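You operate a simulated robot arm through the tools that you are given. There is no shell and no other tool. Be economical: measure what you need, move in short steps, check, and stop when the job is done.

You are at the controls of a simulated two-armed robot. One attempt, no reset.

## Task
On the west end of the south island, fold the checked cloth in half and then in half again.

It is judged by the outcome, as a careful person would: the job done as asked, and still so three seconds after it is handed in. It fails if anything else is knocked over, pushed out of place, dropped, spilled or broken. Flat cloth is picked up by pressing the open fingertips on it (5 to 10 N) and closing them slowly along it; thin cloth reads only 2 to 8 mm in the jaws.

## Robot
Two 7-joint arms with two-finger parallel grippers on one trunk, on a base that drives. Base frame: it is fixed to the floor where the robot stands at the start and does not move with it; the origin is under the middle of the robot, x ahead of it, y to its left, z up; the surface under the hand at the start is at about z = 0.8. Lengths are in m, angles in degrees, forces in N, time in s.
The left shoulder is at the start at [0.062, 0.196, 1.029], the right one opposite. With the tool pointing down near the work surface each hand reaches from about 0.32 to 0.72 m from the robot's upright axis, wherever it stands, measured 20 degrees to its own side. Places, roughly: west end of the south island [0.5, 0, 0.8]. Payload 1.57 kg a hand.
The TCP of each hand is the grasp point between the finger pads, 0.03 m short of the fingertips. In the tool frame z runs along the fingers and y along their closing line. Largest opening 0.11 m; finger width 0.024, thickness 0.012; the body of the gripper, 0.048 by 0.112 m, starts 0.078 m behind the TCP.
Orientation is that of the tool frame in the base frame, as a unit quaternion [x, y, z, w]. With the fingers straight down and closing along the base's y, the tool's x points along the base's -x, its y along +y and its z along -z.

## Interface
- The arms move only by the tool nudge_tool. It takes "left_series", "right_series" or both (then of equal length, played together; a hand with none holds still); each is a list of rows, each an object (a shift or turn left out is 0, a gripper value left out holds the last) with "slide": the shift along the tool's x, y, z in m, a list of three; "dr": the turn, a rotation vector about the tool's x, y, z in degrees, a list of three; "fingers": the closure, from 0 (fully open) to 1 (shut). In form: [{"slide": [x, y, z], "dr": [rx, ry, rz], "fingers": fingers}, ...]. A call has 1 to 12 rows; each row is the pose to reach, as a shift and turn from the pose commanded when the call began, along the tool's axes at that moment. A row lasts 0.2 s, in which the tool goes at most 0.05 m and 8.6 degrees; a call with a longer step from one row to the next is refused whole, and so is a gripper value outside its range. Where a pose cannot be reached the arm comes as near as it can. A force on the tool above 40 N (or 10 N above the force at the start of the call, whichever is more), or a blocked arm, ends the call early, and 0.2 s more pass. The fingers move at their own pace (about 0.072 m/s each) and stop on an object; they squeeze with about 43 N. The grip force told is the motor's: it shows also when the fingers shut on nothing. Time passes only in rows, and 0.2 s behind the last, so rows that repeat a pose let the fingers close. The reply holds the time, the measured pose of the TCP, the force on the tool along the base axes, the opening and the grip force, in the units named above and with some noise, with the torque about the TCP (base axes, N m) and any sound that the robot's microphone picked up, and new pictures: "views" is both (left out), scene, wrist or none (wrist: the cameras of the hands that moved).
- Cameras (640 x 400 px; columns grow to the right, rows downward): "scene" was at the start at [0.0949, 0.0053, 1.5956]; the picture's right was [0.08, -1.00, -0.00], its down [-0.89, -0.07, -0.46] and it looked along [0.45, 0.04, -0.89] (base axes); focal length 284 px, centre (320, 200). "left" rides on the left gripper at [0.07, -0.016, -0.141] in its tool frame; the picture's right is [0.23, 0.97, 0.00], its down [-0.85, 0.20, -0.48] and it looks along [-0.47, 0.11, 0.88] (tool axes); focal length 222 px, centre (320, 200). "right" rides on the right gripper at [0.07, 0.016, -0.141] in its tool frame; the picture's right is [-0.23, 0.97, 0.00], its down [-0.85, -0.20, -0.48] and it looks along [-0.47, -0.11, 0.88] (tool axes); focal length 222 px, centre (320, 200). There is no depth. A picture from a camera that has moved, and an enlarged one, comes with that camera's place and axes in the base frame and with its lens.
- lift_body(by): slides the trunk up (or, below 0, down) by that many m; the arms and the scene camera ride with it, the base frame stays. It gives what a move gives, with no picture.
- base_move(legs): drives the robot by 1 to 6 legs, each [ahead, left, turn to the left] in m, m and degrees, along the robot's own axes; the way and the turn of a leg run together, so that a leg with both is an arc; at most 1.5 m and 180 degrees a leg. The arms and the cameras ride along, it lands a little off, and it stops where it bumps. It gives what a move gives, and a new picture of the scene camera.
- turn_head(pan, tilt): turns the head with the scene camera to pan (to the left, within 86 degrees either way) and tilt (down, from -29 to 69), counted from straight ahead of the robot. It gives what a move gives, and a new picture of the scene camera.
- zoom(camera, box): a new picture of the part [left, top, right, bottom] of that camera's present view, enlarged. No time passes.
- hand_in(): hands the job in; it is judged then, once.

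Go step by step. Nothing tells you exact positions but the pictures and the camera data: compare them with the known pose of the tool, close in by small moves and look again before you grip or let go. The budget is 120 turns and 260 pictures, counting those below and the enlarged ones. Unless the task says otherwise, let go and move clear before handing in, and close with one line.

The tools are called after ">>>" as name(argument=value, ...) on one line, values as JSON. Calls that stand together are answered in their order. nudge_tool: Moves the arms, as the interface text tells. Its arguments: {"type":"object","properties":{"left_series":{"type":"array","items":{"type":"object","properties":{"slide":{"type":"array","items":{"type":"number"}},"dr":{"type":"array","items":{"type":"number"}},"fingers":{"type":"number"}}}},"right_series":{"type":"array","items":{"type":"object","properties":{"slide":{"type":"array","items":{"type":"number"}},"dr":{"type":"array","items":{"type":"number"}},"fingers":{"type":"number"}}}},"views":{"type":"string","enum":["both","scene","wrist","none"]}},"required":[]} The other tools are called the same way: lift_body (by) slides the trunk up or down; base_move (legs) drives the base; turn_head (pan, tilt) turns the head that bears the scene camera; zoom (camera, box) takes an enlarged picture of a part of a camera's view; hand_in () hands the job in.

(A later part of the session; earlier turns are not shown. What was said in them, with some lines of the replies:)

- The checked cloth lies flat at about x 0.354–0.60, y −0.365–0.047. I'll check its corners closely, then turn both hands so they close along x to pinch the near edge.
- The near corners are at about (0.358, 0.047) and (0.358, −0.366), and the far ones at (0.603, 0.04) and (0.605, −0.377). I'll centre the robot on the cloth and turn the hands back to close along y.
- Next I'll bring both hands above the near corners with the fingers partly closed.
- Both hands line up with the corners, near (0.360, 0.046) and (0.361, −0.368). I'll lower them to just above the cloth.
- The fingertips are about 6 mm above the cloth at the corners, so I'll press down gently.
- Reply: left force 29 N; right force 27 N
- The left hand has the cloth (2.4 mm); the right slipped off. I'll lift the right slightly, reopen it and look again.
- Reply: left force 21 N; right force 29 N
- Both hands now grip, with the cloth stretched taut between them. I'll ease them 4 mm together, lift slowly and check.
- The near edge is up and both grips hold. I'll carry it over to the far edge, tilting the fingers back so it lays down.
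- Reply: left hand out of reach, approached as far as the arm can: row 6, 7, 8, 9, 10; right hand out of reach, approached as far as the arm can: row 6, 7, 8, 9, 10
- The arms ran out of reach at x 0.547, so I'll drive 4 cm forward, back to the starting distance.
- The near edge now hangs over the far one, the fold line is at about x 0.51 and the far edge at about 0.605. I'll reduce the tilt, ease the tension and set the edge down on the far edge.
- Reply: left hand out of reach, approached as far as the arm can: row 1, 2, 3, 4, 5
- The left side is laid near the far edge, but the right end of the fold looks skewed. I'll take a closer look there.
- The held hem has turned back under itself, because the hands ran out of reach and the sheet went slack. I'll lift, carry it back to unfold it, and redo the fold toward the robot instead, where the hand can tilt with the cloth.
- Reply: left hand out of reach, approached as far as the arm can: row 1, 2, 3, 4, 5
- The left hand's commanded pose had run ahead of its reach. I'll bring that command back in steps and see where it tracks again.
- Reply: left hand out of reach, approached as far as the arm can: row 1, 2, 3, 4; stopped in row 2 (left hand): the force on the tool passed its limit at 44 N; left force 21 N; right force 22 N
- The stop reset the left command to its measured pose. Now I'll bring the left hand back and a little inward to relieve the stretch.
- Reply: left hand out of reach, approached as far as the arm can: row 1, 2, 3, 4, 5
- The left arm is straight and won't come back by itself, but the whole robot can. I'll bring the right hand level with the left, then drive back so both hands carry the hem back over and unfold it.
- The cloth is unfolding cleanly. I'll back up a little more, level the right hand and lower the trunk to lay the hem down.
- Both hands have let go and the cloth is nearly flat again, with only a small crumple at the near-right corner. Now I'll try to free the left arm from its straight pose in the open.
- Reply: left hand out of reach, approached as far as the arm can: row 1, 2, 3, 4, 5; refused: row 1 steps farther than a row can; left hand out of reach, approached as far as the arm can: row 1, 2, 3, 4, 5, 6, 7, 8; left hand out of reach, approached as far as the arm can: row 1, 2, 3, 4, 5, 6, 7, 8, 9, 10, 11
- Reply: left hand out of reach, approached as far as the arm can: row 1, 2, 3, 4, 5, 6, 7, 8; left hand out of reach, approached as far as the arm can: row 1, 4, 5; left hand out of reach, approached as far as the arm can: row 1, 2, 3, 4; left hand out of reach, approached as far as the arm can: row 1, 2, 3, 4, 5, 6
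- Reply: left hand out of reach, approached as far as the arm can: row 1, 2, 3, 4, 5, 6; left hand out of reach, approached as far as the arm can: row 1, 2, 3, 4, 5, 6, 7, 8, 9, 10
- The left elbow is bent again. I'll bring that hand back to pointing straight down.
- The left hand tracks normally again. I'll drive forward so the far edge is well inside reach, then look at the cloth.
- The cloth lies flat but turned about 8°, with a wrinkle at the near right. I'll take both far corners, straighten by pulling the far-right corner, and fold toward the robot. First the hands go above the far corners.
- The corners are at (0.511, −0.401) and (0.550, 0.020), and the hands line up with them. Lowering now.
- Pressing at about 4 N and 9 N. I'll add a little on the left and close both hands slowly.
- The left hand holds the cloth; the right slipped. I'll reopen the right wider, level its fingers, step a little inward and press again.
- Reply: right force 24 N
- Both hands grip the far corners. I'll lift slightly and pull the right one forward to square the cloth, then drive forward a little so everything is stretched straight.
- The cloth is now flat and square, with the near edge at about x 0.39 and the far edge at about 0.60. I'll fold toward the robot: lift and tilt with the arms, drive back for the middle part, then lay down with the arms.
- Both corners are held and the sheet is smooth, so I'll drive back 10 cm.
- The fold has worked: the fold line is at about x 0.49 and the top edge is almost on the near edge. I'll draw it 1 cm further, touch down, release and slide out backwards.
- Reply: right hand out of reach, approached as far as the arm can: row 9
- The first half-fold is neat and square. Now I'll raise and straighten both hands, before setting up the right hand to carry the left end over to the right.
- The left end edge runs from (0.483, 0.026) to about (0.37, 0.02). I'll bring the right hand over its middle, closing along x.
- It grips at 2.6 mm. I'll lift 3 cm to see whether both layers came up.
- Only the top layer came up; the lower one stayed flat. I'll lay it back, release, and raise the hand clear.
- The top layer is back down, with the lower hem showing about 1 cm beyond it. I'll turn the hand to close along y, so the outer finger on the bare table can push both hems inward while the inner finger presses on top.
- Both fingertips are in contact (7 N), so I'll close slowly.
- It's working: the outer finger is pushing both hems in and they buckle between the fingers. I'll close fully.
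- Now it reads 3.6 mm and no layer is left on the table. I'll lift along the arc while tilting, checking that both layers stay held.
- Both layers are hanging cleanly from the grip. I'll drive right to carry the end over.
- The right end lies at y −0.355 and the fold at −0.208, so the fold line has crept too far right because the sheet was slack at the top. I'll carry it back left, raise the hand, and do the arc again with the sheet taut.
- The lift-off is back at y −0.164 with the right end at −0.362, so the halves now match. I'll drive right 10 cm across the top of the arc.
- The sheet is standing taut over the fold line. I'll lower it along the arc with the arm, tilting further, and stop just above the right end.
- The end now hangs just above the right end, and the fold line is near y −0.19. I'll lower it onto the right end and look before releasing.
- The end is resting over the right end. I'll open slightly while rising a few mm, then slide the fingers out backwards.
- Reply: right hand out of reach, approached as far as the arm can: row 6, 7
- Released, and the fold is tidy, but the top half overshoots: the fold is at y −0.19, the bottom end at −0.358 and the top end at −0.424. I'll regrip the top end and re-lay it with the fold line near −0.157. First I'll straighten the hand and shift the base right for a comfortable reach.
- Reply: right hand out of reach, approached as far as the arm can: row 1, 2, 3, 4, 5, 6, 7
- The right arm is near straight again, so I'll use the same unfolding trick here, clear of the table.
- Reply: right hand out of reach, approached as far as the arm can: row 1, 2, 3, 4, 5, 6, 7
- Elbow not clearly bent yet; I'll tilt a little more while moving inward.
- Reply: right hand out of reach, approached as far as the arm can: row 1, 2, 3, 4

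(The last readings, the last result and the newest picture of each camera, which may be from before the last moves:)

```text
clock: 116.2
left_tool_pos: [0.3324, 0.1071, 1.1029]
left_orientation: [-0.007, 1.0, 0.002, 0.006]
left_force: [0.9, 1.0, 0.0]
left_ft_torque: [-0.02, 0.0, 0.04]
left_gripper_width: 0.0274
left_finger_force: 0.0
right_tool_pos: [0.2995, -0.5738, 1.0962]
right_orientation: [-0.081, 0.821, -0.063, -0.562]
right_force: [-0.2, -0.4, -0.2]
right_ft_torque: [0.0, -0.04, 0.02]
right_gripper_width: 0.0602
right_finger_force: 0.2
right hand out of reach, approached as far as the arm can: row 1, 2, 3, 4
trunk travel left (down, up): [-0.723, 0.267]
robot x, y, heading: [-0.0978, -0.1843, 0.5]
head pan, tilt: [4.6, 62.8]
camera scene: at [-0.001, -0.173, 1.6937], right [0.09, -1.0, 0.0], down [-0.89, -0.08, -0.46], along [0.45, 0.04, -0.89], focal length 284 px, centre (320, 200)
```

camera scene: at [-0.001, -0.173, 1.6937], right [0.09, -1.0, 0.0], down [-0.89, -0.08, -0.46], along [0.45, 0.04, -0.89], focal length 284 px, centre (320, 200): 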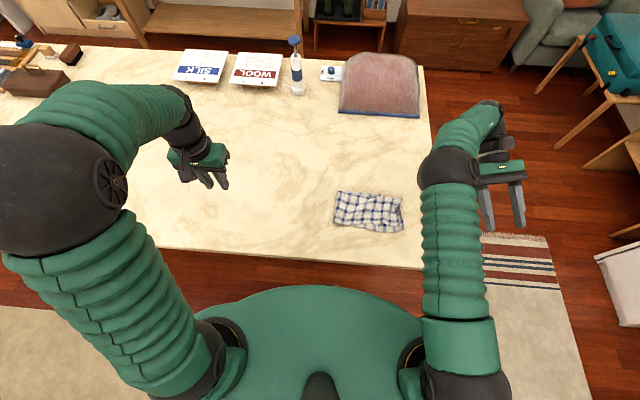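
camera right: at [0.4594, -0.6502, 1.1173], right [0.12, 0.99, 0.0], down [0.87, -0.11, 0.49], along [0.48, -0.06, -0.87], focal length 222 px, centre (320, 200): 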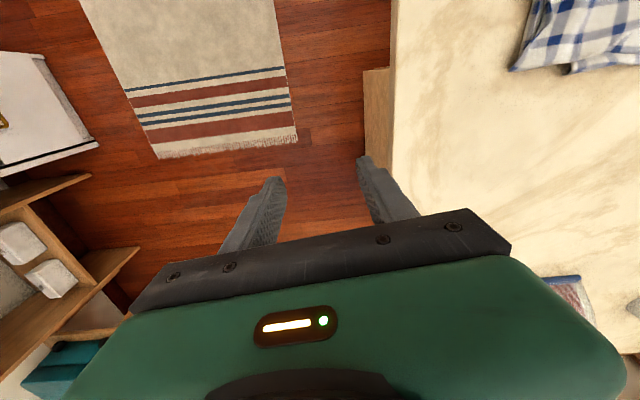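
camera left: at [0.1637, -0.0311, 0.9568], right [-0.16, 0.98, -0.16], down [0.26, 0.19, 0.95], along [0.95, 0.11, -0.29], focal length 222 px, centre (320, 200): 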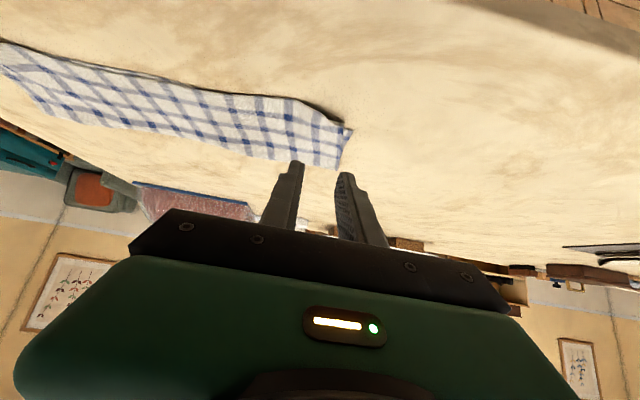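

>>> nudge_tool(right_series=[{"slide": [-0.009, 0, -0.014], "dr": [0, -8, 0]}, {"slide": [-0.018, 0, -0.028], "dr": [0, -16, 0]}, {"slide": [-0.028, 0, -0.042], "dr": [0, -24, 0]}, {"slide": [-0.038, 0, -0.057], "dr": [0, -32, 0]}, {"slide": [-0.047, 0, -0.072], "dr": [0, -40, 0]}, {"slide": [-0.056, 0, -0.086], "dr": [0, -48, 0]}, {"slide": [-0.066, 0, -0.1], "dr": [0, -56, 0]}, {"slide": [-0.075, 0, -0.114], "dr": [0, -64, 0]}, {"slide": [-0.084, 0, -0.128], "dr": [0, -68, 0]}], views="scene")

```text
clock: 118.2
left_tool_pos: [0.3341, 0.1069, 1.1014]
left_orientation: [-0.007, 1.0, 0.003, 0.005]
left_force: [-0.5, -0.5, 0.4]
left_ft_torque: [-0.01, -0.02, 0.0]
left_gripper_width: 0.0274
left_finger_force: 0.0
right_tool_pos: [0.4442, -0.5482, 1.0636]
right_orientation: [-0.102, 0.995, -0.007, -0.007]
right_force: [0.3, 0.2, -0.7]
right_ft_torque: [0.02, 0.01, -0.02]
right_gripper_width: 0.0599
right_finger_force: 0.0
trunk travel left (down, up): [-0.723, 0.267]
robot x, y, heading: [-0.0934, -0.1806, 0.2]
head pan, tilt: [4.6, 62.8]
camera scene: at [0.0002, -0.1764, 1.6936], right [0.09, -1.0, 0.0], down [-0.89, -0.08, -0.46], along [0.45, 0.04, -0.89], focal length 284 px, centre (320, 200)
```

scene: 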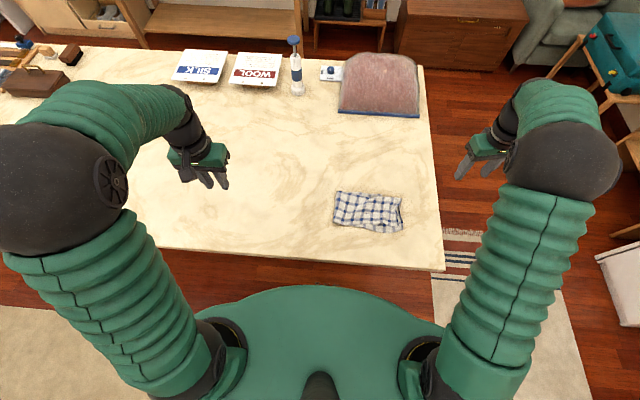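

The right arm is bent normally and tracking again. I'll take a close look at the cloth before positioning.

>>> zoom(camera="scene", box=[316, 175, 420, 240])

>>> nudge_tool(right_series=[{"slide": [0.004, 0.03, 0.02], "dr": [0, 0, 4]}, {"slide": [0.008, 0.06, 0.045], "dr": [0, 0, 8]}, {"slide": [0.012, 0.09, 0.07], "dr": [0, 0, 11]}, {"slide": [0.015, 0.12, 0.1], "dr": [0, 0, 11]}, {"slide": [0.015, 0.14, 0.13], "dr": [0, 0, 11]}, {"slide": [0.015, 0.14, 0.13], "dr": [0, 0, 11]}], views="wrist")

```text
6.15 times, centred on (368, 208) of scene
camera zoom: at [0.0002, -0.1764, 1.6936], right [0.09, -1.0, 0.0], down [-0.89, -0.08, -0.46], along [0.45, 0.04, -0.89], focal length 1748 px, centre (25, 154)
```

zoom: 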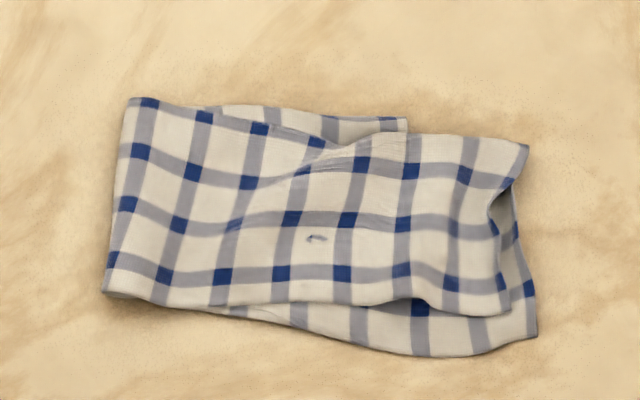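

```text
clock: 119.6
left_tool_pos: [0.3335, 0.1076, 1.1007]
left_orientation: [-0.006, 1.0, 0.003, 0.006]
left_force: [0.5, -0.1, 0.1]
left_ft_torque: [0.03, 0.03, 0.0]
left_gripper_width: 0.0273
left_finger_force: 0.0
right_tool_pos: [0.3975, -0.4165, 0.9324]
right_orientation: [-0.007, 1.0, -0.007, -0.006]
right_force: [0.3, 0.2, 0.2]
right_ft_torque: [0.0, 0.0, -0.03]
right_gripper_width: 0.0598
right_finger_force: 0.1
trunk travel left (down, up): [-0.723, 0.267]
robot x, y, heading: [-0.0957, -0.1845, 0.3]
head pan, tilt: [4.6, 62.8]
camera right: at [0.33, -0.3989, 1.0741], right [0.21, 0.98, -0.02], down [0.86, -0.18, 0.47], along [0.46, -0.12, -0.88], focal length 222 px, centre (320, 200)
```

right: 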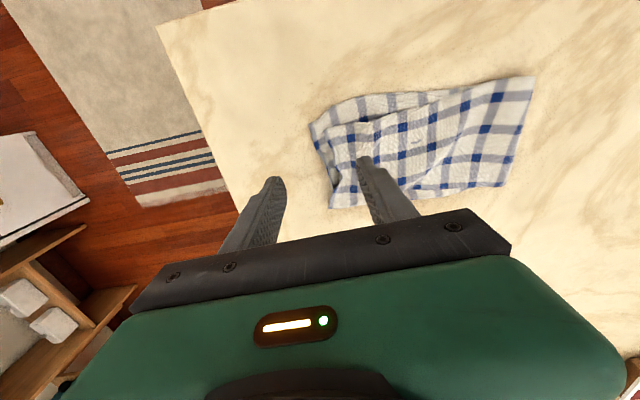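

The top pair's end is square at y −0.425 and overhangs the bottom end (−0.355) onto bare table, so the scraping grip will work again. Moving the hand over it.

>>> nudge_tool(right_series=[{"slide": [-0.016, 0.005, 0.03], "dr": [-2, 0, 0]}, {"slide": [-0.0325, 0.0095, 0.065], "dr": [-2, 0, 0]}, {"slide": [-0.0325, 0.0095, 0.09], "dr": [-2, 0, 0]}, {"slide": [-0.0325, 0.0095, 0.096], "dr": [-2, 0, 0]}], views="wrist")

```text
clock: 120.6
left_tool_pos: [0.3331, 0.1075, 1.102]
left_orientation: [-0.008, 1.0, 0.004, 0.006]
left_force: [0.6, 1.8, 0.1]
left_ft_torque: [-0.01, -0.01, -0.01]
left_gripper_width: 0.0279
left_finger_force: 0.0
right_tool_pos: [0.431, -0.4071, 0.8356]
right_orientation: [-0.006, 1.0, 0.01, -0.006]
right_force: [-0.3, 0.6, 0.6]
right_ft_torque: [0.0, 0.0, 0.04]
right_gripper_width: 0.0598
right_finger_force: 0.0
trunk travel left (down, up): [-0.723, 0.267]
robot x, y, heading: [-0.0975, -0.1821, 0.3]
head pan, tilt: [4.6, 62.8]
camera right: at [0.3634, -0.3949, 0.9775], right [0.21, 0.98, 0.02], down [0.86, -0.2, 0.46], along [0.46, -0.08, -0.89], focal length 222 px, centre (320, 200)
```

right: 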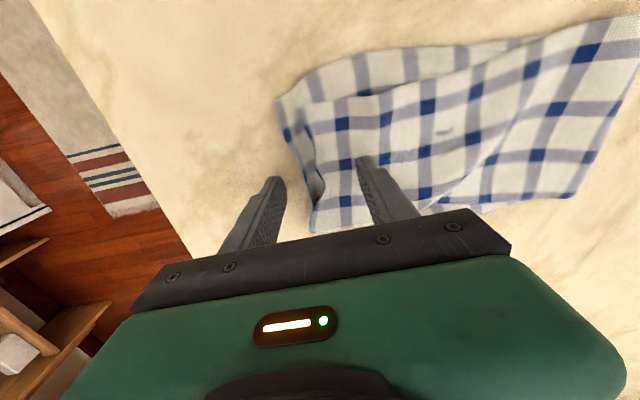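

Well placed. I'll press down gently.

>>> nudge_tool(right_series=[{"slide": [0, 0, 0.002]}, {"slide": [0, 0, 0.0035]}, {"slide": [0, 0, 0.0045]}, {"slide": [0, 0, 0.0045]}], views="none")

```text
clock: 121.6
left_tool_pos: [0.3337, 0.108, 1.1019]
left_orientation: [-0.007, 1.0, 0.003, 0.006]
left_force: [0.5, 0.1, -0.4]
left_ft_torque: [0.02, -0.01, -0.01]
left_gripper_width: 0.0276
left_finger_force: 0.1
right_tool_pos: [0.4305, -0.407, 0.8304]
right_orientation: [-0.008, 1.0, 0.009, -0.007]
right_force: [-0.9, -1.3, 3.6]
right_ft_torque: [0.11, 0.01, 0.02]
right_gripper_width: 0.0602
right_finger_force: 0.0
trunk travel left (down, up): [-0.723, 0.267]
robot x, y, heading: [-0.0953, -0.1789, 0.3]
head pan, tilt: [4.6, 62.8]
```

>>> nudge_tool(right_series=[{"slide": [0, 0, 0.0002], "dr": [-1.2, 0, 0]}, {"slide": [0, 0, 0.0012], "dr": [-1.4, 0, 0]}, {"slide": [0, 0, 0.0012], "dr": [-1.4, 0, 0]}], views="none")

```text
clock: 122.4
left_tool_pos: [0.3331, 0.1081, 1.1018]
left_orientation: [-0.008, 1.0, 0.003, 0.006]
left_force: [-0.4, 0.6, 0.7]
left_ft_torque: [0.02, 0.03, -0.01]
left_gripper_width: 0.0272
left_finger_force: 0.1
right_tool_pos: [0.43, -0.4059, 0.8326]
right_orientation: [-0.007, 1.0, 0.022, -0.005]
right_force: [-0.6, -2.0, 11.4]
right_ft_torque: [-0.59, -0.13, -0.03]
right_gripper_width: 0.0612
right_finger_force: 0.6
trunk travel left (down, up): [-0.723, 0.267]
robot x, y, heading: [-0.0965, -0.1853, 0.6]
head pan, tilt: [4.6, 62.8]
```

>>> nudge_tool(right_series=[{"slide": [0, 0, 0.0003], "dr": [0.7, 0, 0]}, {"slide": [0, 0, 0.0005], "dr": [0.7, 0, 0], "fingers": 0.5}, {"slide": [0, 0, 0.0005], "dr": [0.7, 0, 0], "fingers": 0.55}, {"slide": [0, 0, 0.0005], "dr": [0.7, 0, 0], "fingers": 0.6}, {"slide": [0, 0, 0.0005], "dr": [0.7, 0, 0], "fingers": 0.65}, {"slide": [0, 0, 0.0005], "dr": [0.7, 0, 0], "fingers": 0.7}, {"slide": [0, 0, 0.0005], "dr": [0.7, 0, 0], "fingers": 0.75}, {"slide": [0, 0, 0.0005], "dr": [0.7, 0, 0], "fingers": 0.8}], views="wrist")

>>> zoom(camera="right", box=[220, 80, 420, 260])

```text
clock: 124.2
left_tool_pos: [0.331, 0.1087, 1.103]
left_orientation: [-0.009, 1.0, 0.003, 0.008]
left_force: [0.3, -0.2, -0.9]
left_ft_torque: [0.0, 0.02, 0.03]
left_gripper_width: 0.0277
left_finger_force: 0.1
right_tool_pos: [0.4282, -0.4036, 0.8317]
right_orientation: [-0.008, 1.0, 0.017, -0.007]
right_force: [1.3, -4.3, 21.4]
right_ft_torque: [0.28, -0.17, -0.02]
right_gripper_width: 0.0208
right_finger_force: 0.1
trunk travel left (down, up): [-0.723, 0.267]
robot x, y, heading: [-0.0953, -0.1816, 0.5]
head pan, tilt: [4.6, 62.8]
camera right: at [0.3604, -0.3942, 0.9736], right [0.21, 0.98, 0.03], down [0.86, -0.2, 0.46], along [0.46, -0.07, -0.89], focal length 222 px, centre (320, 200)
```

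right: 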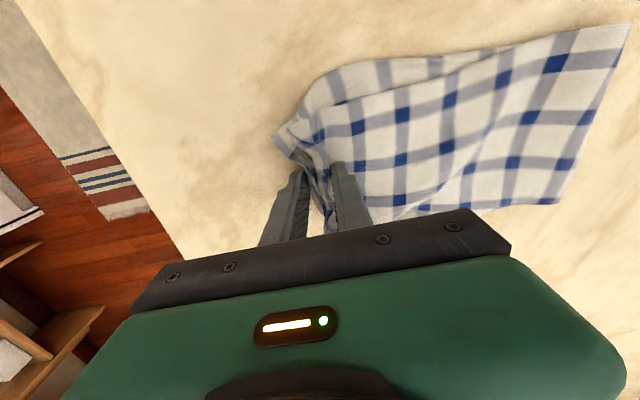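

```text
2.22 times, centred on (320, 170) of right
camera zoom: at [0.3604, -0.3942, 0.9736], right [0.21, 0.98, 0.03], down [0.86, -0.2, 0.46], along [0.46, -0.07, -0.89], focal length 494 px, centre (320, 267)
```

zoom: 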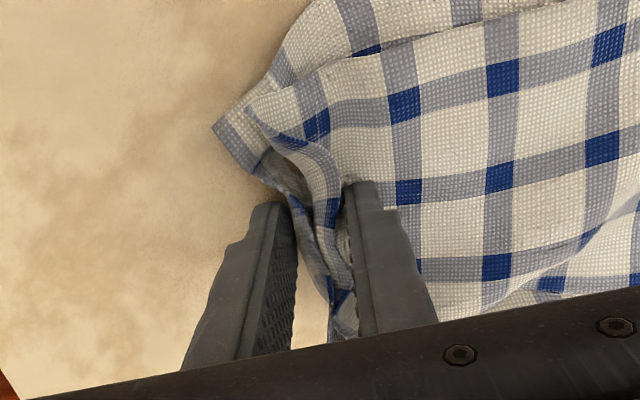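

Both layers are gathered between the fingers. I'll close and lift a little.

>>> nudge_tool(right_series=[{"fingers": 0.85}, {"fingers": 0.9}, {"fingers": 0.95}, {"fingers": 1.0}, {"fingers": 1.0}, {"slide": [0, 0, -0.015], "fingers": 1.0}, {"slide": [0, 0.01, -0.04], "fingers": 1.0}, {"slide": [0, 0.03, -0.07], "fingers": 1.0}], views="both")

>>> zoom(camera="scene", box=[300, 160, 428, 240])

```text
clock: 126.0
left_tool_pos: [0.334, 0.1096, 1.1004]
left_orientation: [-0.008, 1.0, 0.003, 0.006]
left_force: [0.7, 0.4, -0.2]
left_ft_torque: [-0.04, 0.01, 0.03]
left_gripper_width: 0.0276
left_finger_force: 0.0
right_tool_pos: [0.4314, -0.3773, 0.9023]
right_orientation: [-0.008, 1.0, 0.016, -0.006]
right_force: [-1.4, -0.7, -0.2]
right_ft_torque: [-0.01, -0.04, 0.01]
right_gripper_width: 0.0029
right_finger_force: 24.0
trunk travel left (down, up): [-0.723, 0.267]
robot x, y, heading: [-0.0964, -0.1826, 0.2]
head pan, tilt: [4.6, 62.8]
camera scene: at [-0.0018, -0.1726, 1.6936], right [0.09, -1.0, 0.0], down [-0.89, -0.08, -0.46], along [0.45, 0.04, -0.89], focal length 284 px, centre (320, 200)
camera right: at [0.3636, -0.3665, 1.045], right [0.21, 0.98, 0.03], down [0.86, -0.2, 0.46], along [0.46, -0.08, -0.89], focal length 222 px, centre (320, 200)
```

scene: 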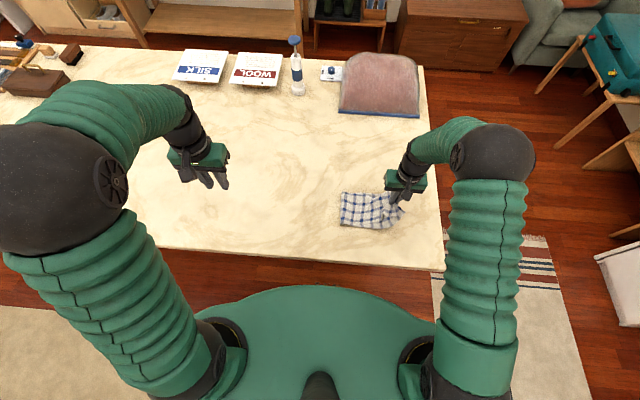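
right: 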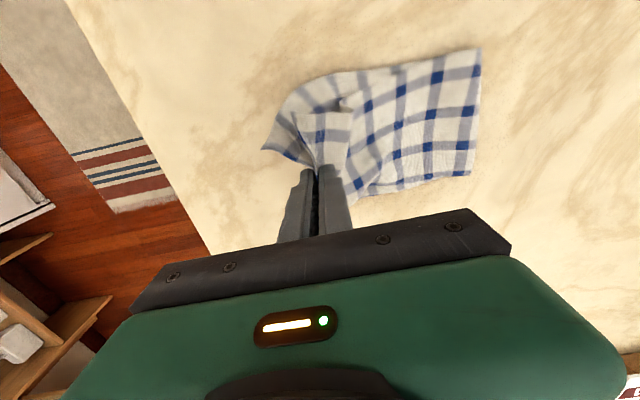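

```text
5.00 times, centred on (364, 200) of scene
camera zoom: at [-0.0018, -0.1726, 1.6936], right [0.09, -1.0, 0.0], down [-0.89, -0.08, -0.46], along [0.45, 0.04, -0.89], focal length 1420 px, centre (100, 200)
```

zoom: 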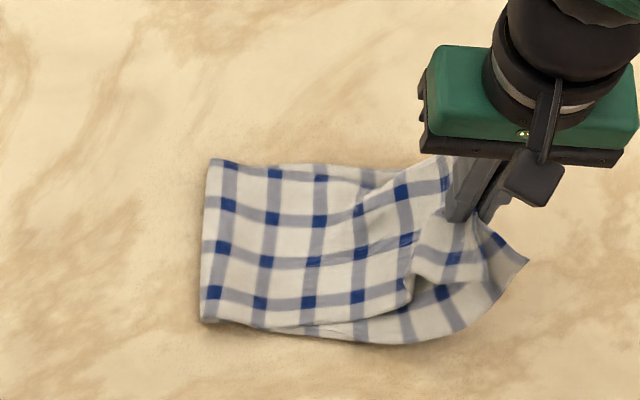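

>>> nudge_tool(right_series=[{"slide": [0, 0.03, -0.03]}, {"slide": [0, 0.06, -0.055]}, {"slide": [0, 0.09, -0.078]}, {"slide": [0, 0.127, -0.095]}, {"slide": [0, 0.127, -0.095]}], views="both")

>>> zoom(camera="scene", box=[290, 140, 450, 240])

```text
clock: 127.2
left_tool_pos: [0.334, 0.1087, 1.1007]
left_orientation: [-0.007, 1.0, 0.003, 0.005]
left_force: [0.1, 0.0, -0.1]
left_ft_torque: [0.03, 0.0, 0.0]
left_gripper_width: 0.0275
left_finger_force: 0.1
right_tool_pos: [0.4325, -0.2523, 0.9998]
right_orientation: [-0.006, 1.0, 0.016, -0.006]
right_force: [-0.2, -0.1, -1.2]
right_ft_torque: [-0.03, -0.01, -0.01]
right_gripper_width: 0.0028
right_finger_force: 24.8
trunk travel left (down, up): [-0.723, 0.267]
robot x, y, heading: [-0.0963, -0.183, 0.1]
head pan, tilt: [4.6, 62.8]
camera scene: at [-0.0003, -0.1742, 1.6936], right [0.09, -1.0, 0.0], down [-0.89, -0.08, -0.46], along [0.45, 0.04, -0.89], focal length 284 px, centre (320, 200)
camera right: at [0.3646, -0.2434, 1.1429], right [0.21, 0.98, 0.03], down [0.86, -0.2, 0.46], along [0.46, -0.07, -0.89], focal length 222 px, centre (320, 200)
```

scene: 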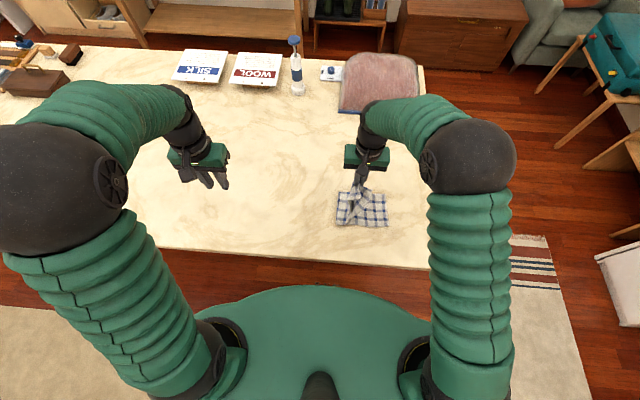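
right: 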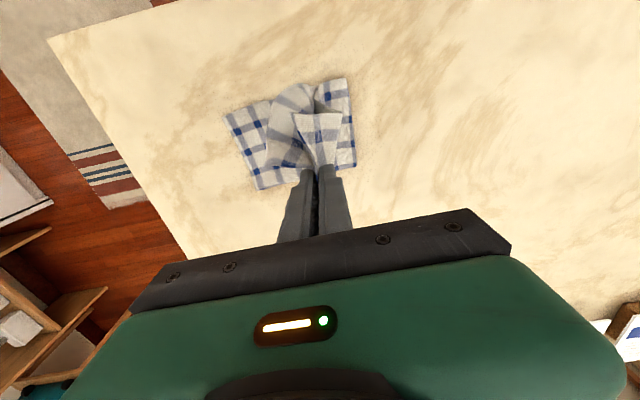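

```text
4.00 times, centred on (370, 190) of scene
camera zoom: at [-0.0003, -0.1742, 1.6936], right [0.09, -1.0, 0.0], down [-0.89, -0.08, -0.46], along [0.45, 0.04, -0.89], focal length 1136 px, centre (120, 240)
```

zoom: 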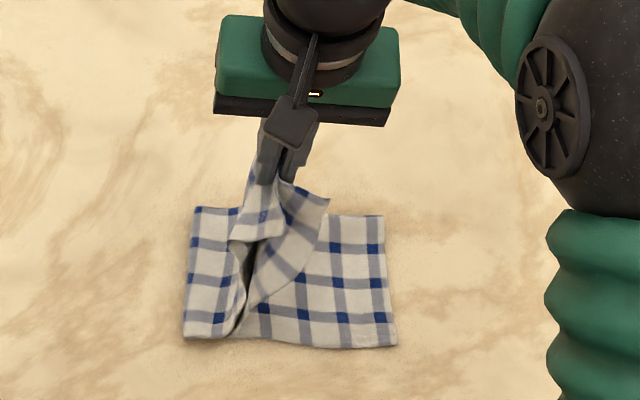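

Both layers are up again and the bottom half is undisturbed. I'll carry the end back left until the lift-off line is about y −0.17.

>>> nudge_tool(right_series=[{"slide": [0, 0.04, 0]}, {"slide": [0, 0.08, 0.0]}, {"slide": [0, 0.12, 0.01]}, {"slide": [0, 0.15, 0.02]}, {"slide": [0, 0.15, 0.02]}], views="both")

>>> zoom(camera="scene", box=[290, 140, 450, 240])

```text
clock: 128.4
left_tool_pos: [0.3341, 0.1064, 1.1015]
left_orientation: [-0.007, 1.0, 0.003, 0.006]
left_force: [0.3, 0.5, 0.6]
left_ft_torque: [-0.01, 0.0, 0.01]
left_gripper_width: 0.0276
left_finger_force: 0.1
right_tool_pos: [0.4278, -0.1021, 0.983]
right_orientation: [-0.008, 1.0, 0.016, -0.005]
right_force: [-1.2, -0.5, -0.6]
right_ft_torque: [0.01, -0.02, 0.02]
right_gripper_width: 0.0028
right_finger_force: 24.6
trunk travel left (down, up): [-0.723, 0.267]
robot x, y, heading: [-0.0991, -0.1812, 0.1]
head pan, tilt: [4.6, 62.8]
camera scene: at [-0.0004, -0.1737, 1.6936], right [0.09, -1.0, 0.0], down [-0.89, -0.08, -0.46], along [0.45, 0.04, -0.89], focal length 284 px, centre (320, 200)
camera right: at [0.3608, -0.0922, 1.1253], right [0.21, 0.98, 0.03], down [0.86, -0.2, 0.46], along [0.46, -0.07, -0.89], focal length 222 px, centre (320, 200)
```

scene: 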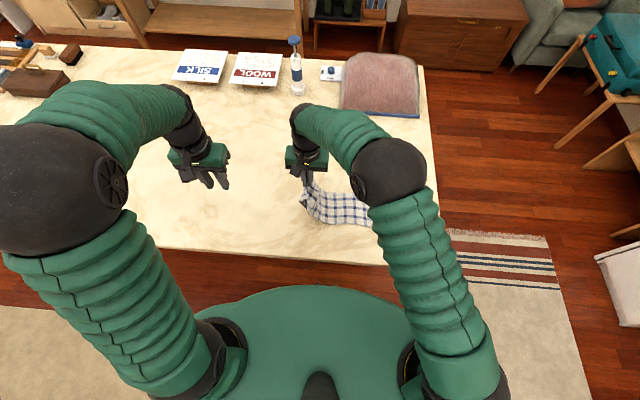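
right: 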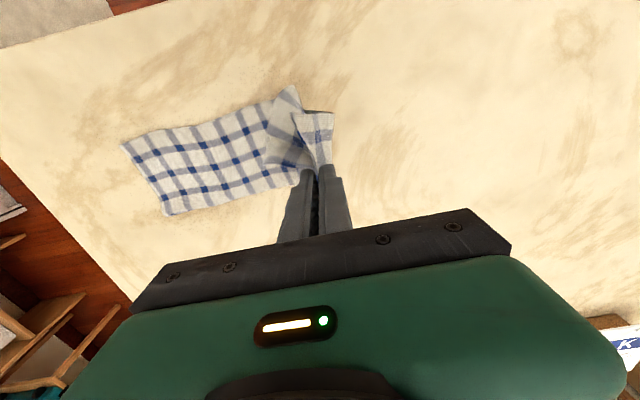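

```text
4.00 times, centred on (370, 190) of scene
camera zoom: at [-0.0004, -0.1737, 1.6936], right [0.09, -1.0, 0.0], down [-0.89, -0.08, -0.46], along [0.45, 0.04, -0.89], focal length 1136 px, centre (120, 240)
```

zoom: 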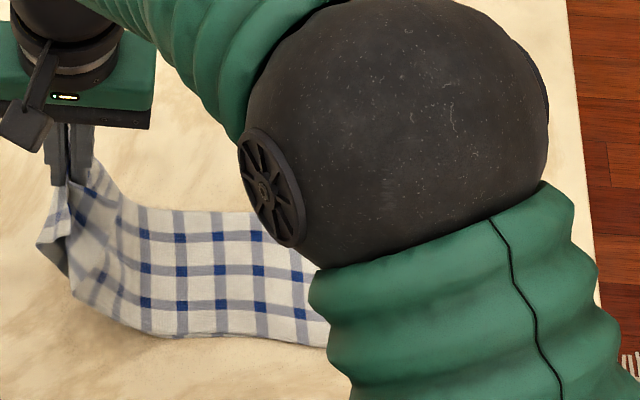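

The lift-off line is back at about y −0.16. Now a slower arc with slightly less tension, tilting as it goes.

>>> nudge_tool(right_series=[{"slide": [-0.001, -0.0346, -0.0151], "dr": [-3, 0, 0]}, {"slide": [-0.002, -0.0724, -0.0209], "dr": [-7, 0, 0]}, {"slide": [-0.004, -0.1146, -0.0156], "dr": [-12, 0, 0]}, {"slide": [-0.006, -0.158, -0.0009], "dr": [-17, 0, 0]}, {"slide": [-0.008, -0.196, 0.025], "dr": [-22, 0, 0]}, {"slide": [-0.01, -0.225, 0.054], "dr": [-28, 0, 0]}, {"slide": [-0.01, -0.225, 0.054], "dr": [-28, 0, 0]}], views="both")

>>> zoom(camera="scene", box=[290, 140, 450, 240])

```text
clock: 130.0
left_tool_pos: [0.3332, 0.107, 1.1016]
left_orientation: [-0.007, 1.0, 0.002, 0.006]
left_force: [-0.6, 0.4, -0.8]
left_ft_torque: [-0.01, 0.0, -0.01]
left_gripper_width: 0.0273
left_finger_force: 0.0
right_tool_pos: [0.442, -0.3324, 0.9224]
right_orientation: [-0.004, 0.966, 0.259, -0.008]
right_force: [-0.5, -0.1, -0.3]
right_ft_torque: [-0.01, -0.04, 0.01]
right_gripper_width: 0.0028
right_finger_force: 23.9
trunk travel left (down, up): [-0.723, 0.267]
robot x, y, heading: [-0.0922, -0.18, 0.3]
head pan, tilt: [4.6, 62.8]
camera scene: at [-0.0002, -0.1772, 1.6936], right [0.09, -1.0, 0.0], down [-0.89, -0.08, -0.46], along [0.45, 0.04, -0.89], focal length 284 px, centre (320, 200)
camera right: at [0.3753, -0.3898, 1.0532], right [0.22, 0.85, 0.48], down [0.86, -0.4, 0.3], along [0.45, 0.35, -0.82], focal length 222 px, centre (320, 200)
```

scene: 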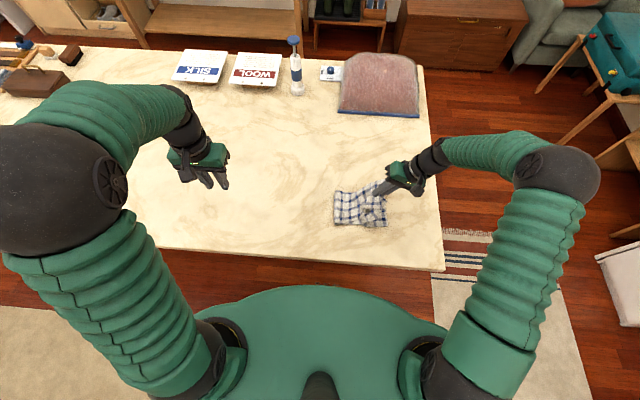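
right: 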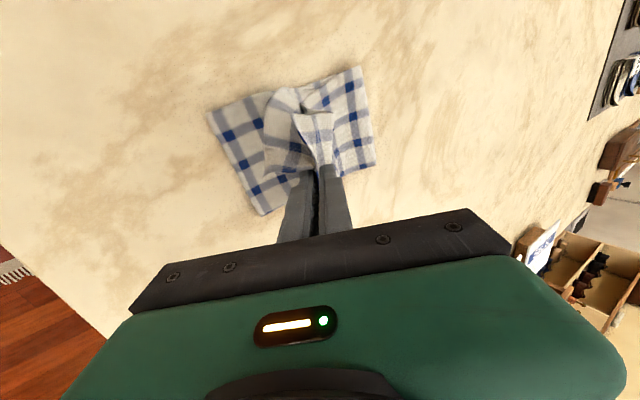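

```text
4.00 times, centred on (370, 190) of scene
camera zoom: at [-0.0002, -0.1772, 1.6936], right [0.09, -1.0, 0.0], down [-0.89, -0.08, -0.46], along [0.45, 0.04, -0.89], focal length 1136 px, centre (120, 240)
```

zoom: 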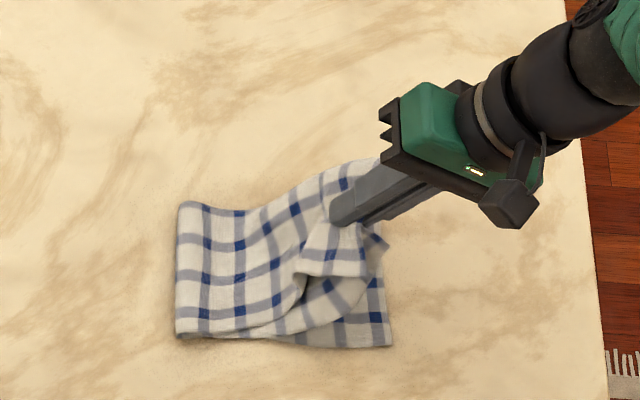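

The fold line is at about −0.188 with the bottom end at −0.375, nearly half and half. I'll lower the end onto the bottom end.

>>> nudge_tool(right_series=[{"slide": [-0.002, -0.019, 0.008], "dr": [-3, 0, 0]}, {"slide": [-0.003, -0.038, 0.016], "dr": [-6, 0, 0]}, {"slide": [-0.004, -0.054, 0.028], "dr": [-9, 0, 0]}, {"slide": [-0.004, -0.0696, 0.0406], "dr": [-12, 0, 0]}, {"slide": [-0.004, -0.083, 0.052], "dr": [-15, 0, 0]}, {"slide": [-0.004, -0.083, 0.052], "dr": [-15, 0, 0]}], views="both")

>>> zoom(camera="scene", box=[316, 175, 420, 240])

```text
clock: 131.4
left_tool_pos: [0.3342, 0.1062, 1.1023]
left_orientation: [-0.007, 1.0, 0.003, 0.005]
left_force: [0.4, -0.7, 0.0]
left_ft_torque: [-0.02, -0.06, -0.05]
left_gripper_width: 0.0276
left_finger_force: 0.0
right_tool_pos: [0.444, -0.3725, 0.838]
right_orientation: [-0.004, 0.924, 0.383, -0.008]
right_force: [-0.1, 0.3, 0.2]
right_ft_torque: [-0.03, 0.01, -0.01]
right_gripper_width: 0.003
right_finger_force: 24.5
trunk travel left (down, up): [-0.723, 0.267]
robot x, y, heading: [-0.0984, -0.1839, 0.4]
head pan, tilt: [4.6, 62.8]
camera scene: at [-0.0003, -0.177, 1.6936], right [0.09, -1.0, 0.0], down [-0.89, -0.08, -0.46], along [0.45, 0.04, -0.89], focal length 284 px, centre (320, 200)
camera right: at [0.3771, -0.4634, 0.9487], right [0.23, 0.69, 0.69], down [0.86, -0.47, 0.19], along [0.45, 0.55, -0.7], focal length 222 px, centre (320, 200)
```

scene: 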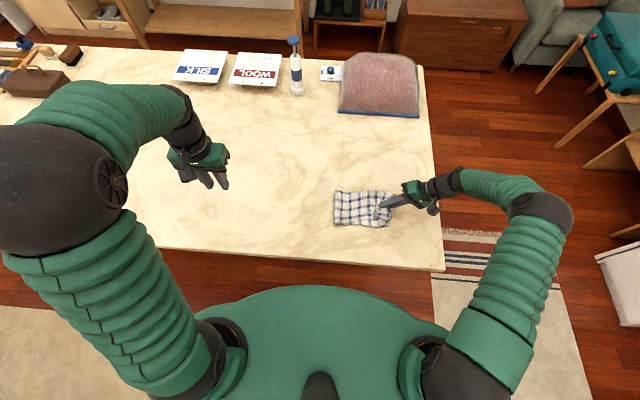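
right: 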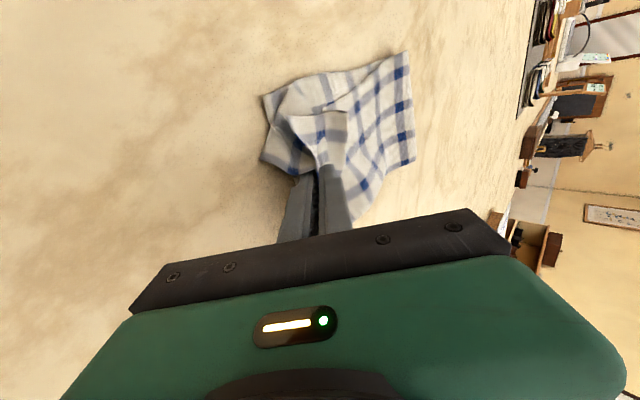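

```text
6.15 times, centred on (368, 208) of scene
camera zoom: at [-0.0003, -0.177, 1.6936], right [0.09, -1.0, 0.0], down [-0.89, -0.08, -0.46], along [0.45, 0.04, -0.89], focal length 1748 px, centre (25, 154)
```

zoom: 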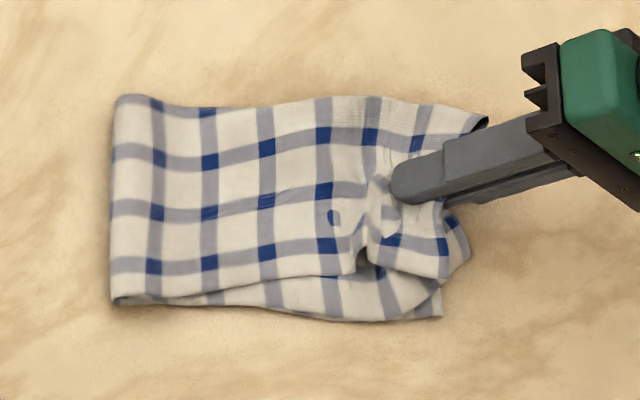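

The end is down, but the flap beyond the pinch will spring out about 2–3 cm. I'll shift the hand 2 cm left so the fold line rolls left, and check.

>>> nudge_tool(right_series=[{"slide": [0, 0.009, -0.004]}, {"slide": [0, 0.015, -0.011]}, {"slide": [0, 0.017, -0.015]}, {"slide": [0, 0.017, -0.015]}], views="none")

>>> zoom(camera="scene", box=[316, 175, 420, 240])

```text
clock: 132.4
left_tool_pos: [0.3341, 0.1065, 1.1007]
left_orientation: [-0.007, 1.0, 0.004, 0.005]
left_force: [-0.1, 0.8, 0.4]
left_ft_torque: [-0.06, -0.01, 0.01]
left_gripper_width: 0.0276
left_finger_force: 0.1
right_tool_pos: [0.4436, -0.3726, 0.8595]
right_orientation: [-0.004, 0.924, 0.383, -0.009]
right_force: [0.1, -0.8, -1.3]
right_ft_torque: [-0.05, 0.02, -0.03]
right_gripper_width: 0.003
right_finger_force: 23.9
trunk travel left (down, up): [-0.723, 0.267]
robot x, y, heading: [-0.0963, -0.1838, 0.4]
head pan, tilt: [4.6, 62.8]
```

```text
6.15 times, centred on (368, 208) of scene
camera zoom: at [0.0002, -0.1765, 1.6936], right [0.09, -1.0, 0.0], down [-0.89, -0.08, -0.46], along [0.45, 0.04, -0.89], focal length 1748 px, centre (25, 154)
```

zoom: 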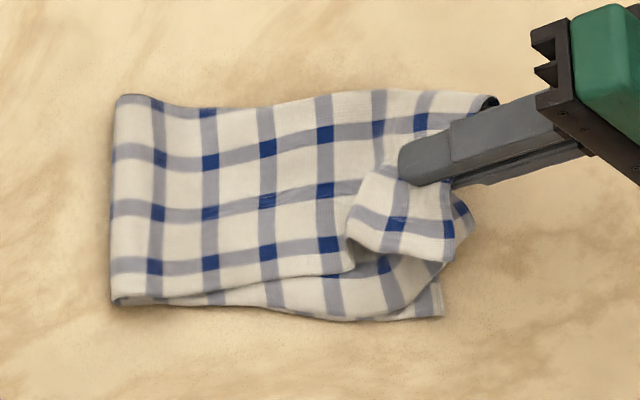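

>>> nudge_tool(right_series=[{"slide": [0, 0.009, 0.009]}, {"slide": [0, 0.012, 0.018]}, {"slide": [0, 0.007, 0.026]}, {"slide": [0, 0.005, 0.0304]}, {"slide": [0, 0.005, 0.0304]}], views="none")

>>> zoom(camera="scene", box=[316, 175, 420, 240])

```text
clock: 133.6
left_tool_pos: [0.3338, 0.1072, 1.1022]
left_orientation: [-0.008, 1.0, 0.004, 0.006]
left_force: [0.6, 0.1, 0.0]
left_ft_torque: [0.01, 0.02, -0.03]
left_gripper_width: 0.0273
left_finger_force: 0.1
right_tool_pos: [0.4444, -0.3468, 0.8411]
right_orientation: [-0.004, 0.925, 0.381, -0.009]
right_force: [-0.6, 0.9, -0.2]
right_ft_torque: [-0.02, -0.04, -0.03]
right_gripper_width: 0.0027
right_finger_force: 24.4
trunk travel left (down, up): [-0.723, 0.267]
robot x, y, heading: [-0.0901, -0.1815, 0.3]
head pan, tilt: [4.6, 62.8]
```

```text
6.15 times, centred on (368, 208) of scene
camera zoom: at [0.0, -0.1763, 1.6936], right [0.09, -1.0, 0.0], down [-0.89, -0.08, -0.46], along [0.45, 0.04, -0.89], focal length 1748 px, centre (25, 154)
```

zoom: 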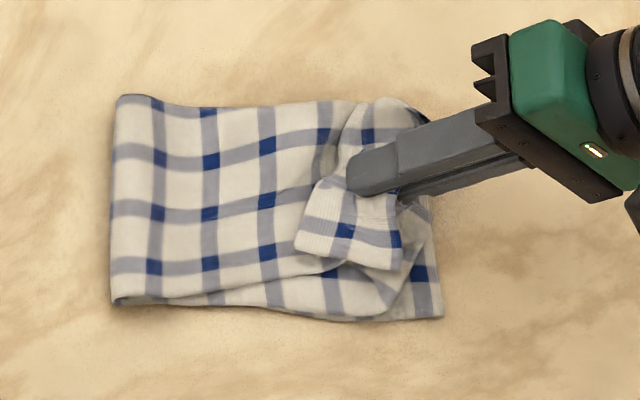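

The fold line stays put, so the arc was still a little tight. I'll take the end back left once more and redo the arc on a smaller radius.

>>> nudge_tool(right_series=[{"slide": [0, 0.0297, -0.0127], "dr": [4, 0, 0]}, {"slide": [0, 0.0636, -0.0212], "dr": [10, 0, 0]}, {"slide": [0, 0.106, -0.0212], "dr": [17, 0, 0]}, {"slide": [0, 0.15, -0.0156], "dr": [24, 0, 0]}, {"slide": [0, 0.191, 0], "dr": [30, 0, 0]}, {"slide": [0, 0.2255, 0.0219], "dr": [36, 0, 0]}, {"slide": [0, 0.2524, 0.0516], "dr": [40, 0, 0]}, {"slide": [0, 0.2672, 0.082], "dr": [42, 0, 0]}, {"slide": [0, 0.2672, 0.082], "dr": [42, 0, 0]}], views="scene")

>>> zoom(camera="right", box=[0, 0, 640, 400])

```text
clock: 135.6
left_tool_pos: [0.3341, 0.1077, 1.1014]
left_orientation: [-0.007, 1.0, 0.004, 0.007]
left_force: [0.1, -0.1, -0.3]
left_ft_torque: [-0.02, 0.05, 0.0]
left_gripper_width: 0.0274
left_finger_force: 0.1
right_tool_pos: [0.4422, -0.0976, 0.9717]
right_orientation: [-0.007, 1.0, 0.024, -0.006]
right_force: [0.6, -0.1, -0.2]
right_ft_torque: [0.0, 0.0, 0.04]
right_gripper_width: 0.0031
right_finger_force: 23.8
trunk travel left (down, up): [-0.723, 0.267]
robot x, y, heading: [-0.096, -0.1825, 0.3]
head pan, tilt: [4.6, 62.8]
camera scene: at [-0.0002, -0.1735, 1.6936], right [0.09, -1.0, 0.0], down [-0.89, -0.08, -0.46], along [0.45, 0.04, -0.89], focal length 284 px, centre (320, 200)
```

scene: 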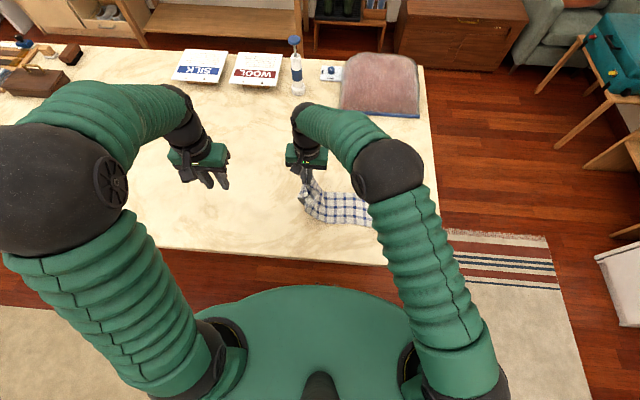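

```text
1.00 times, centred on (320, 200) of right (not enlarged: the box is as wide or as high as the picture)
camera zoom: at [0.3748, -0.0901, 1.1146], right [0.21, 0.98, 0.04], down [0.86, -0.21, 0.46], along [0.46, -0.06, -0.89], focal length 222 px, centre (320, 200)
```

zoom: 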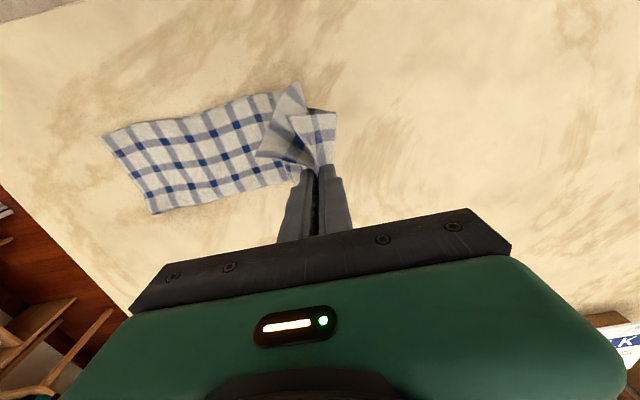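

>>> nudge_tool(right_series=[{"slide": [0, 0.0236, 0.043]}, {"slide": [0, 0.0236, 0.043]}, {"slide": [0, -0.0048, 0.0168]}, {"slide": [0, -0.045, -0.0022], "dr": [-3, 0, 0]}, {"slide": [0, -0.083, -0.006], "dr": [-8, 0, 0]}, {"slide": [0, -0.12, -0.0028], "dr": [-13, 0, 0]}, {"slide": [0, -0.159, 0.0114], "dr": [-18, 0, 0]}, {"slide": [0, -0.193, 0.0358], "dr": [-24, 0, 0]}, {"slide": [0, -0.2187, 0.0667], "dr": [-30, 0, 0]}, {"slide": [0, -0.238, 0.098], "dr": [-36, 0, 0]}, {"slide": [0, -0.2494, 0.1223], "dr": [-42, 0, 0]}, {"slide": [0, -0.2494, 0.1223], "dr": [-42, 0, 0]}], views="scene")

>>> zoom(camera="scene", box=[316, 175, 420, 240])

```text
clock: 138.2
left_tool_pos: [0.3334, 0.1061, 1.1011]
left_orientation: [-0.007, 1.0, 0.003, 0.006]
left_force: [0.7, -0.2, -0.5]
left_ft_torque: [0.0, -0.02, 0.0]
left_gripper_width: 0.0275
left_finger_force: 0.1
right_tool_pos: [0.4446, -0.3451, 0.8375]
right_orientation: [-0.004, 0.924, 0.382, -0.008]
right_force: [1.0, 0.5, 0.7]
right_ft_torque: [0.0, -0.02, 0.01]
right_gripper_width: 0.0028
right_finger_force: 24.0
trunk travel left (down, up): [-0.723, 0.267]
robot x, y, heading: [-0.0939, -0.184, 0.3]
head pan, tilt: [4.6, 62.8]
camera scene: at [-0.0003, -0.1765, 1.6936], right [0.09, -1.0, 0.0], down [-0.89, -0.08, -0.46], along [0.45, 0.04, -0.89], focal length 284 px, centre (320, 200)
```

scene: 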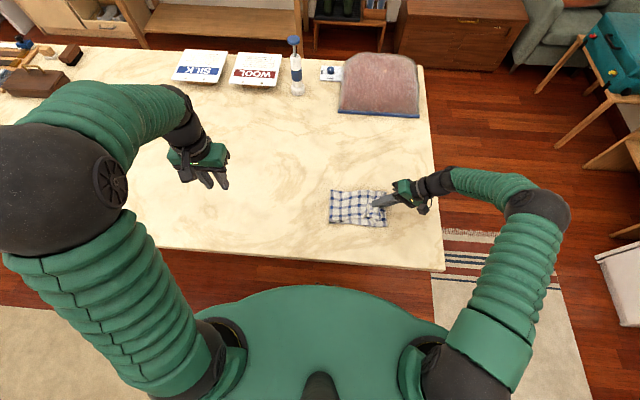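

```text
6.15 times, centred on (368, 208) of scene
camera zoom: at [-0.0003, -0.1765, 1.6936], right [0.09, -1.0, 0.0], down [-0.89, -0.08, -0.46], along [0.45, 0.04, -0.89], focal length 1748 px, centre (25, 154)
```

zoom: 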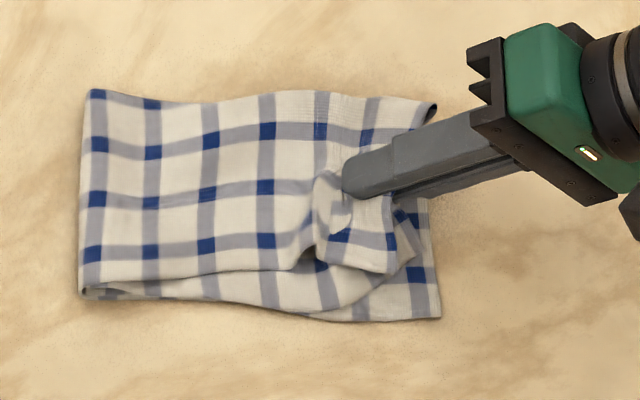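

The fold line is now at about y −0.172 and the bottom end at −0.373, so the halves are even. I'll release and slide out.

>>> nudge_tool(right_series=[{"slide": [0, 0.002, -0.001], "fingers": 0.93}, {"slide": [0, 0.004, -0.004], "fingers": 0.86}, {"slide": [0, 0.005, -0.01], "fingers": 0.82}, {"slide": [0, 0.006, -0.025]}, {"slide": [0, 0.006, -0.045]}, {"slide": [0, 0.006, -0.07]}, {"slide": [0, 0.02, -0.09]}], views="wrist")

>>> zoom(camera="scene", box=[316, 175, 420, 240])

```text
clock: 139.8
left_tool_pos: [0.3327, 0.1066, 1.1022]
left_orientation: [-0.008, 1.0, 0.004, 0.006]
left_force: [0.0, -0.1, -0.4]
left_ft_torque: [-0.02, 0.0, -0.03]
left_gripper_width: 0.0273
left_finger_force: 0.0
right_tool_pos: [0.4455, -0.3938, 0.9167]
right_orientation: [-0.005, 0.924, 0.383, -0.009]
right_force: [-0.2, 1.0, -0.3]
right_ft_torque: [0.03, -0.02, 0.0]
right_gripper_width: 0.02
right_finger_force: 0.0
trunk travel left (down, up): [-0.723, 0.267]
robot x, y, heading: [-0.0948, -0.1848, 0.5]
head pan, tilt: [4.6, 62.8]
camera right: at [0.3791, -0.4837, 1.0286], right [0.23, 0.69, 0.68], down [0.86, -0.47, 0.19], along [0.45, 0.55, -0.7], focal length 222 px, centre (320, 200)
```

right: 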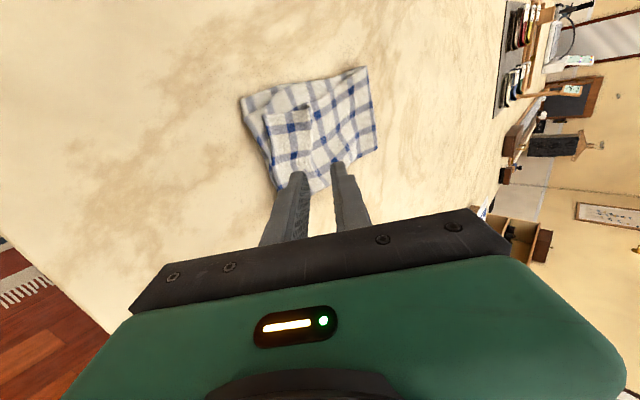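

```text
6.15 times, centred on (368, 208) of scene
camera zoom: at [-0.0008, -0.1765, 1.6936], right [0.09, -1.0, 0.0], down [-0.89, -0.08, -0.46], along [0.45, 0.04, -0.89], focal length 1748 px, centre (25, 154)
```

zoom: 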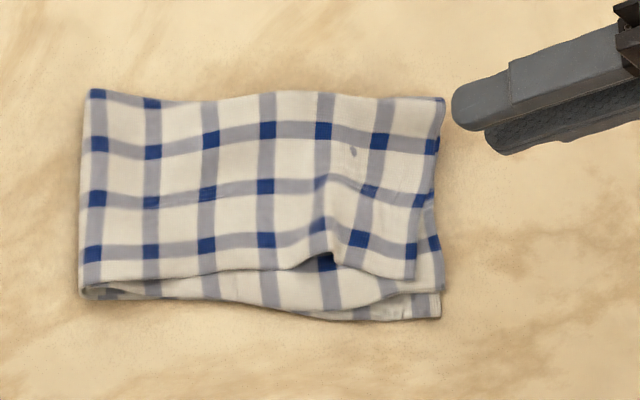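

The cloth is now folded in half and in half again, with edges aligned to within about 1–2 cm. I'll move the right hand well clear and take a last look.

>>> nudge_tool(right_series=[{"slide": [0, 0.02, -0.025], "dr": [6, 0, 0]}, {"slide": [0, 0.04, -0.05], "dr": [12, 0, 0]}, {"slide": [0, 0.055, -0.075], "dr": [18, 0, 0]}, {"slide": [0, 0.065, -0.09], "dr": [24, 0, 0]}, {"slide": [0, 0.065, -0.09], "dr": [30, 0, 0]}, {"slide": [0, 0.065, -0.09], "dr": [36, 0, 0]}], views="scene")

>>> zoom(camera="scene", box=[300, 165, 428, 245])

```text
clock: 141.2
left_tool_pos: [0.3338, 0.1076, 1.101]
left_orientation: [-0.007, 1.0, 0.003, 0.004]
left_force: [-0.3, 0.5, -0.4]
left_ft_torque: [-0.02, 0.03, 0.01]
left_gripper_width: 0.0276
left_finger_force: 0.0
right_tool_pos: [0.4469, -0.4083, 1.0249]
right_orientation: [-0.006, 0.997, 0.076, -0.007]
right_force: [0.3, -0.5, -0.4]
right_ft_torque: [-0.01, -0.01, 0.0]
right_gripper_width: 0.0198
right_finger_force: 0.0
trunk travel left (down, up): [-0.723, 0.267]
robot x, y, heading: [-0.0983, -0.1831, 0.5]
head pan, tilt: [4.6, 62.8]
camera scene: at [0.0002, -0.174, 1.6936], right [0.09, -1.0, 0.0], down [-0.89, -0.08, -0.46], along [0.45, 0.04, -0.89], focal length 284 px, centre (320, 200)
```

scene: 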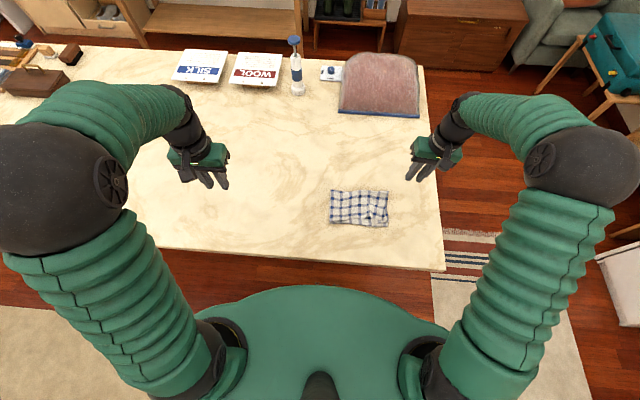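

```text
5.00 times, centred on (364, 205) of scene
camera zoom: at [0.0002, -0.174, 1.6936], right [0.09, -1.0, 0.0], down [-0.89, -0.08, -0.46], along [0.45, 0.04, -0.89], focal length 1420 px, centre (100, 175)
```

zoom: 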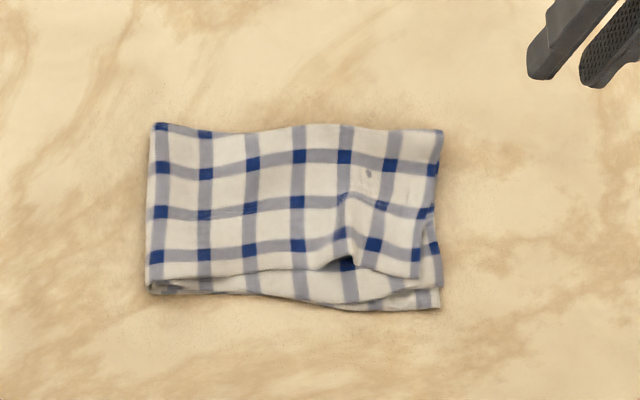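

The cloth lies folded into quarters and at rest, both hands are clear, and nothing else has moved. Handing in.

>>> hand_in()

```text
The job is handed in.
```

The checked cloth is folded in half and then in half again. It lies on the west end of the south island with its edges aligned to about 1–2 cm; one near corner of the top layer sits slightly short of the others.
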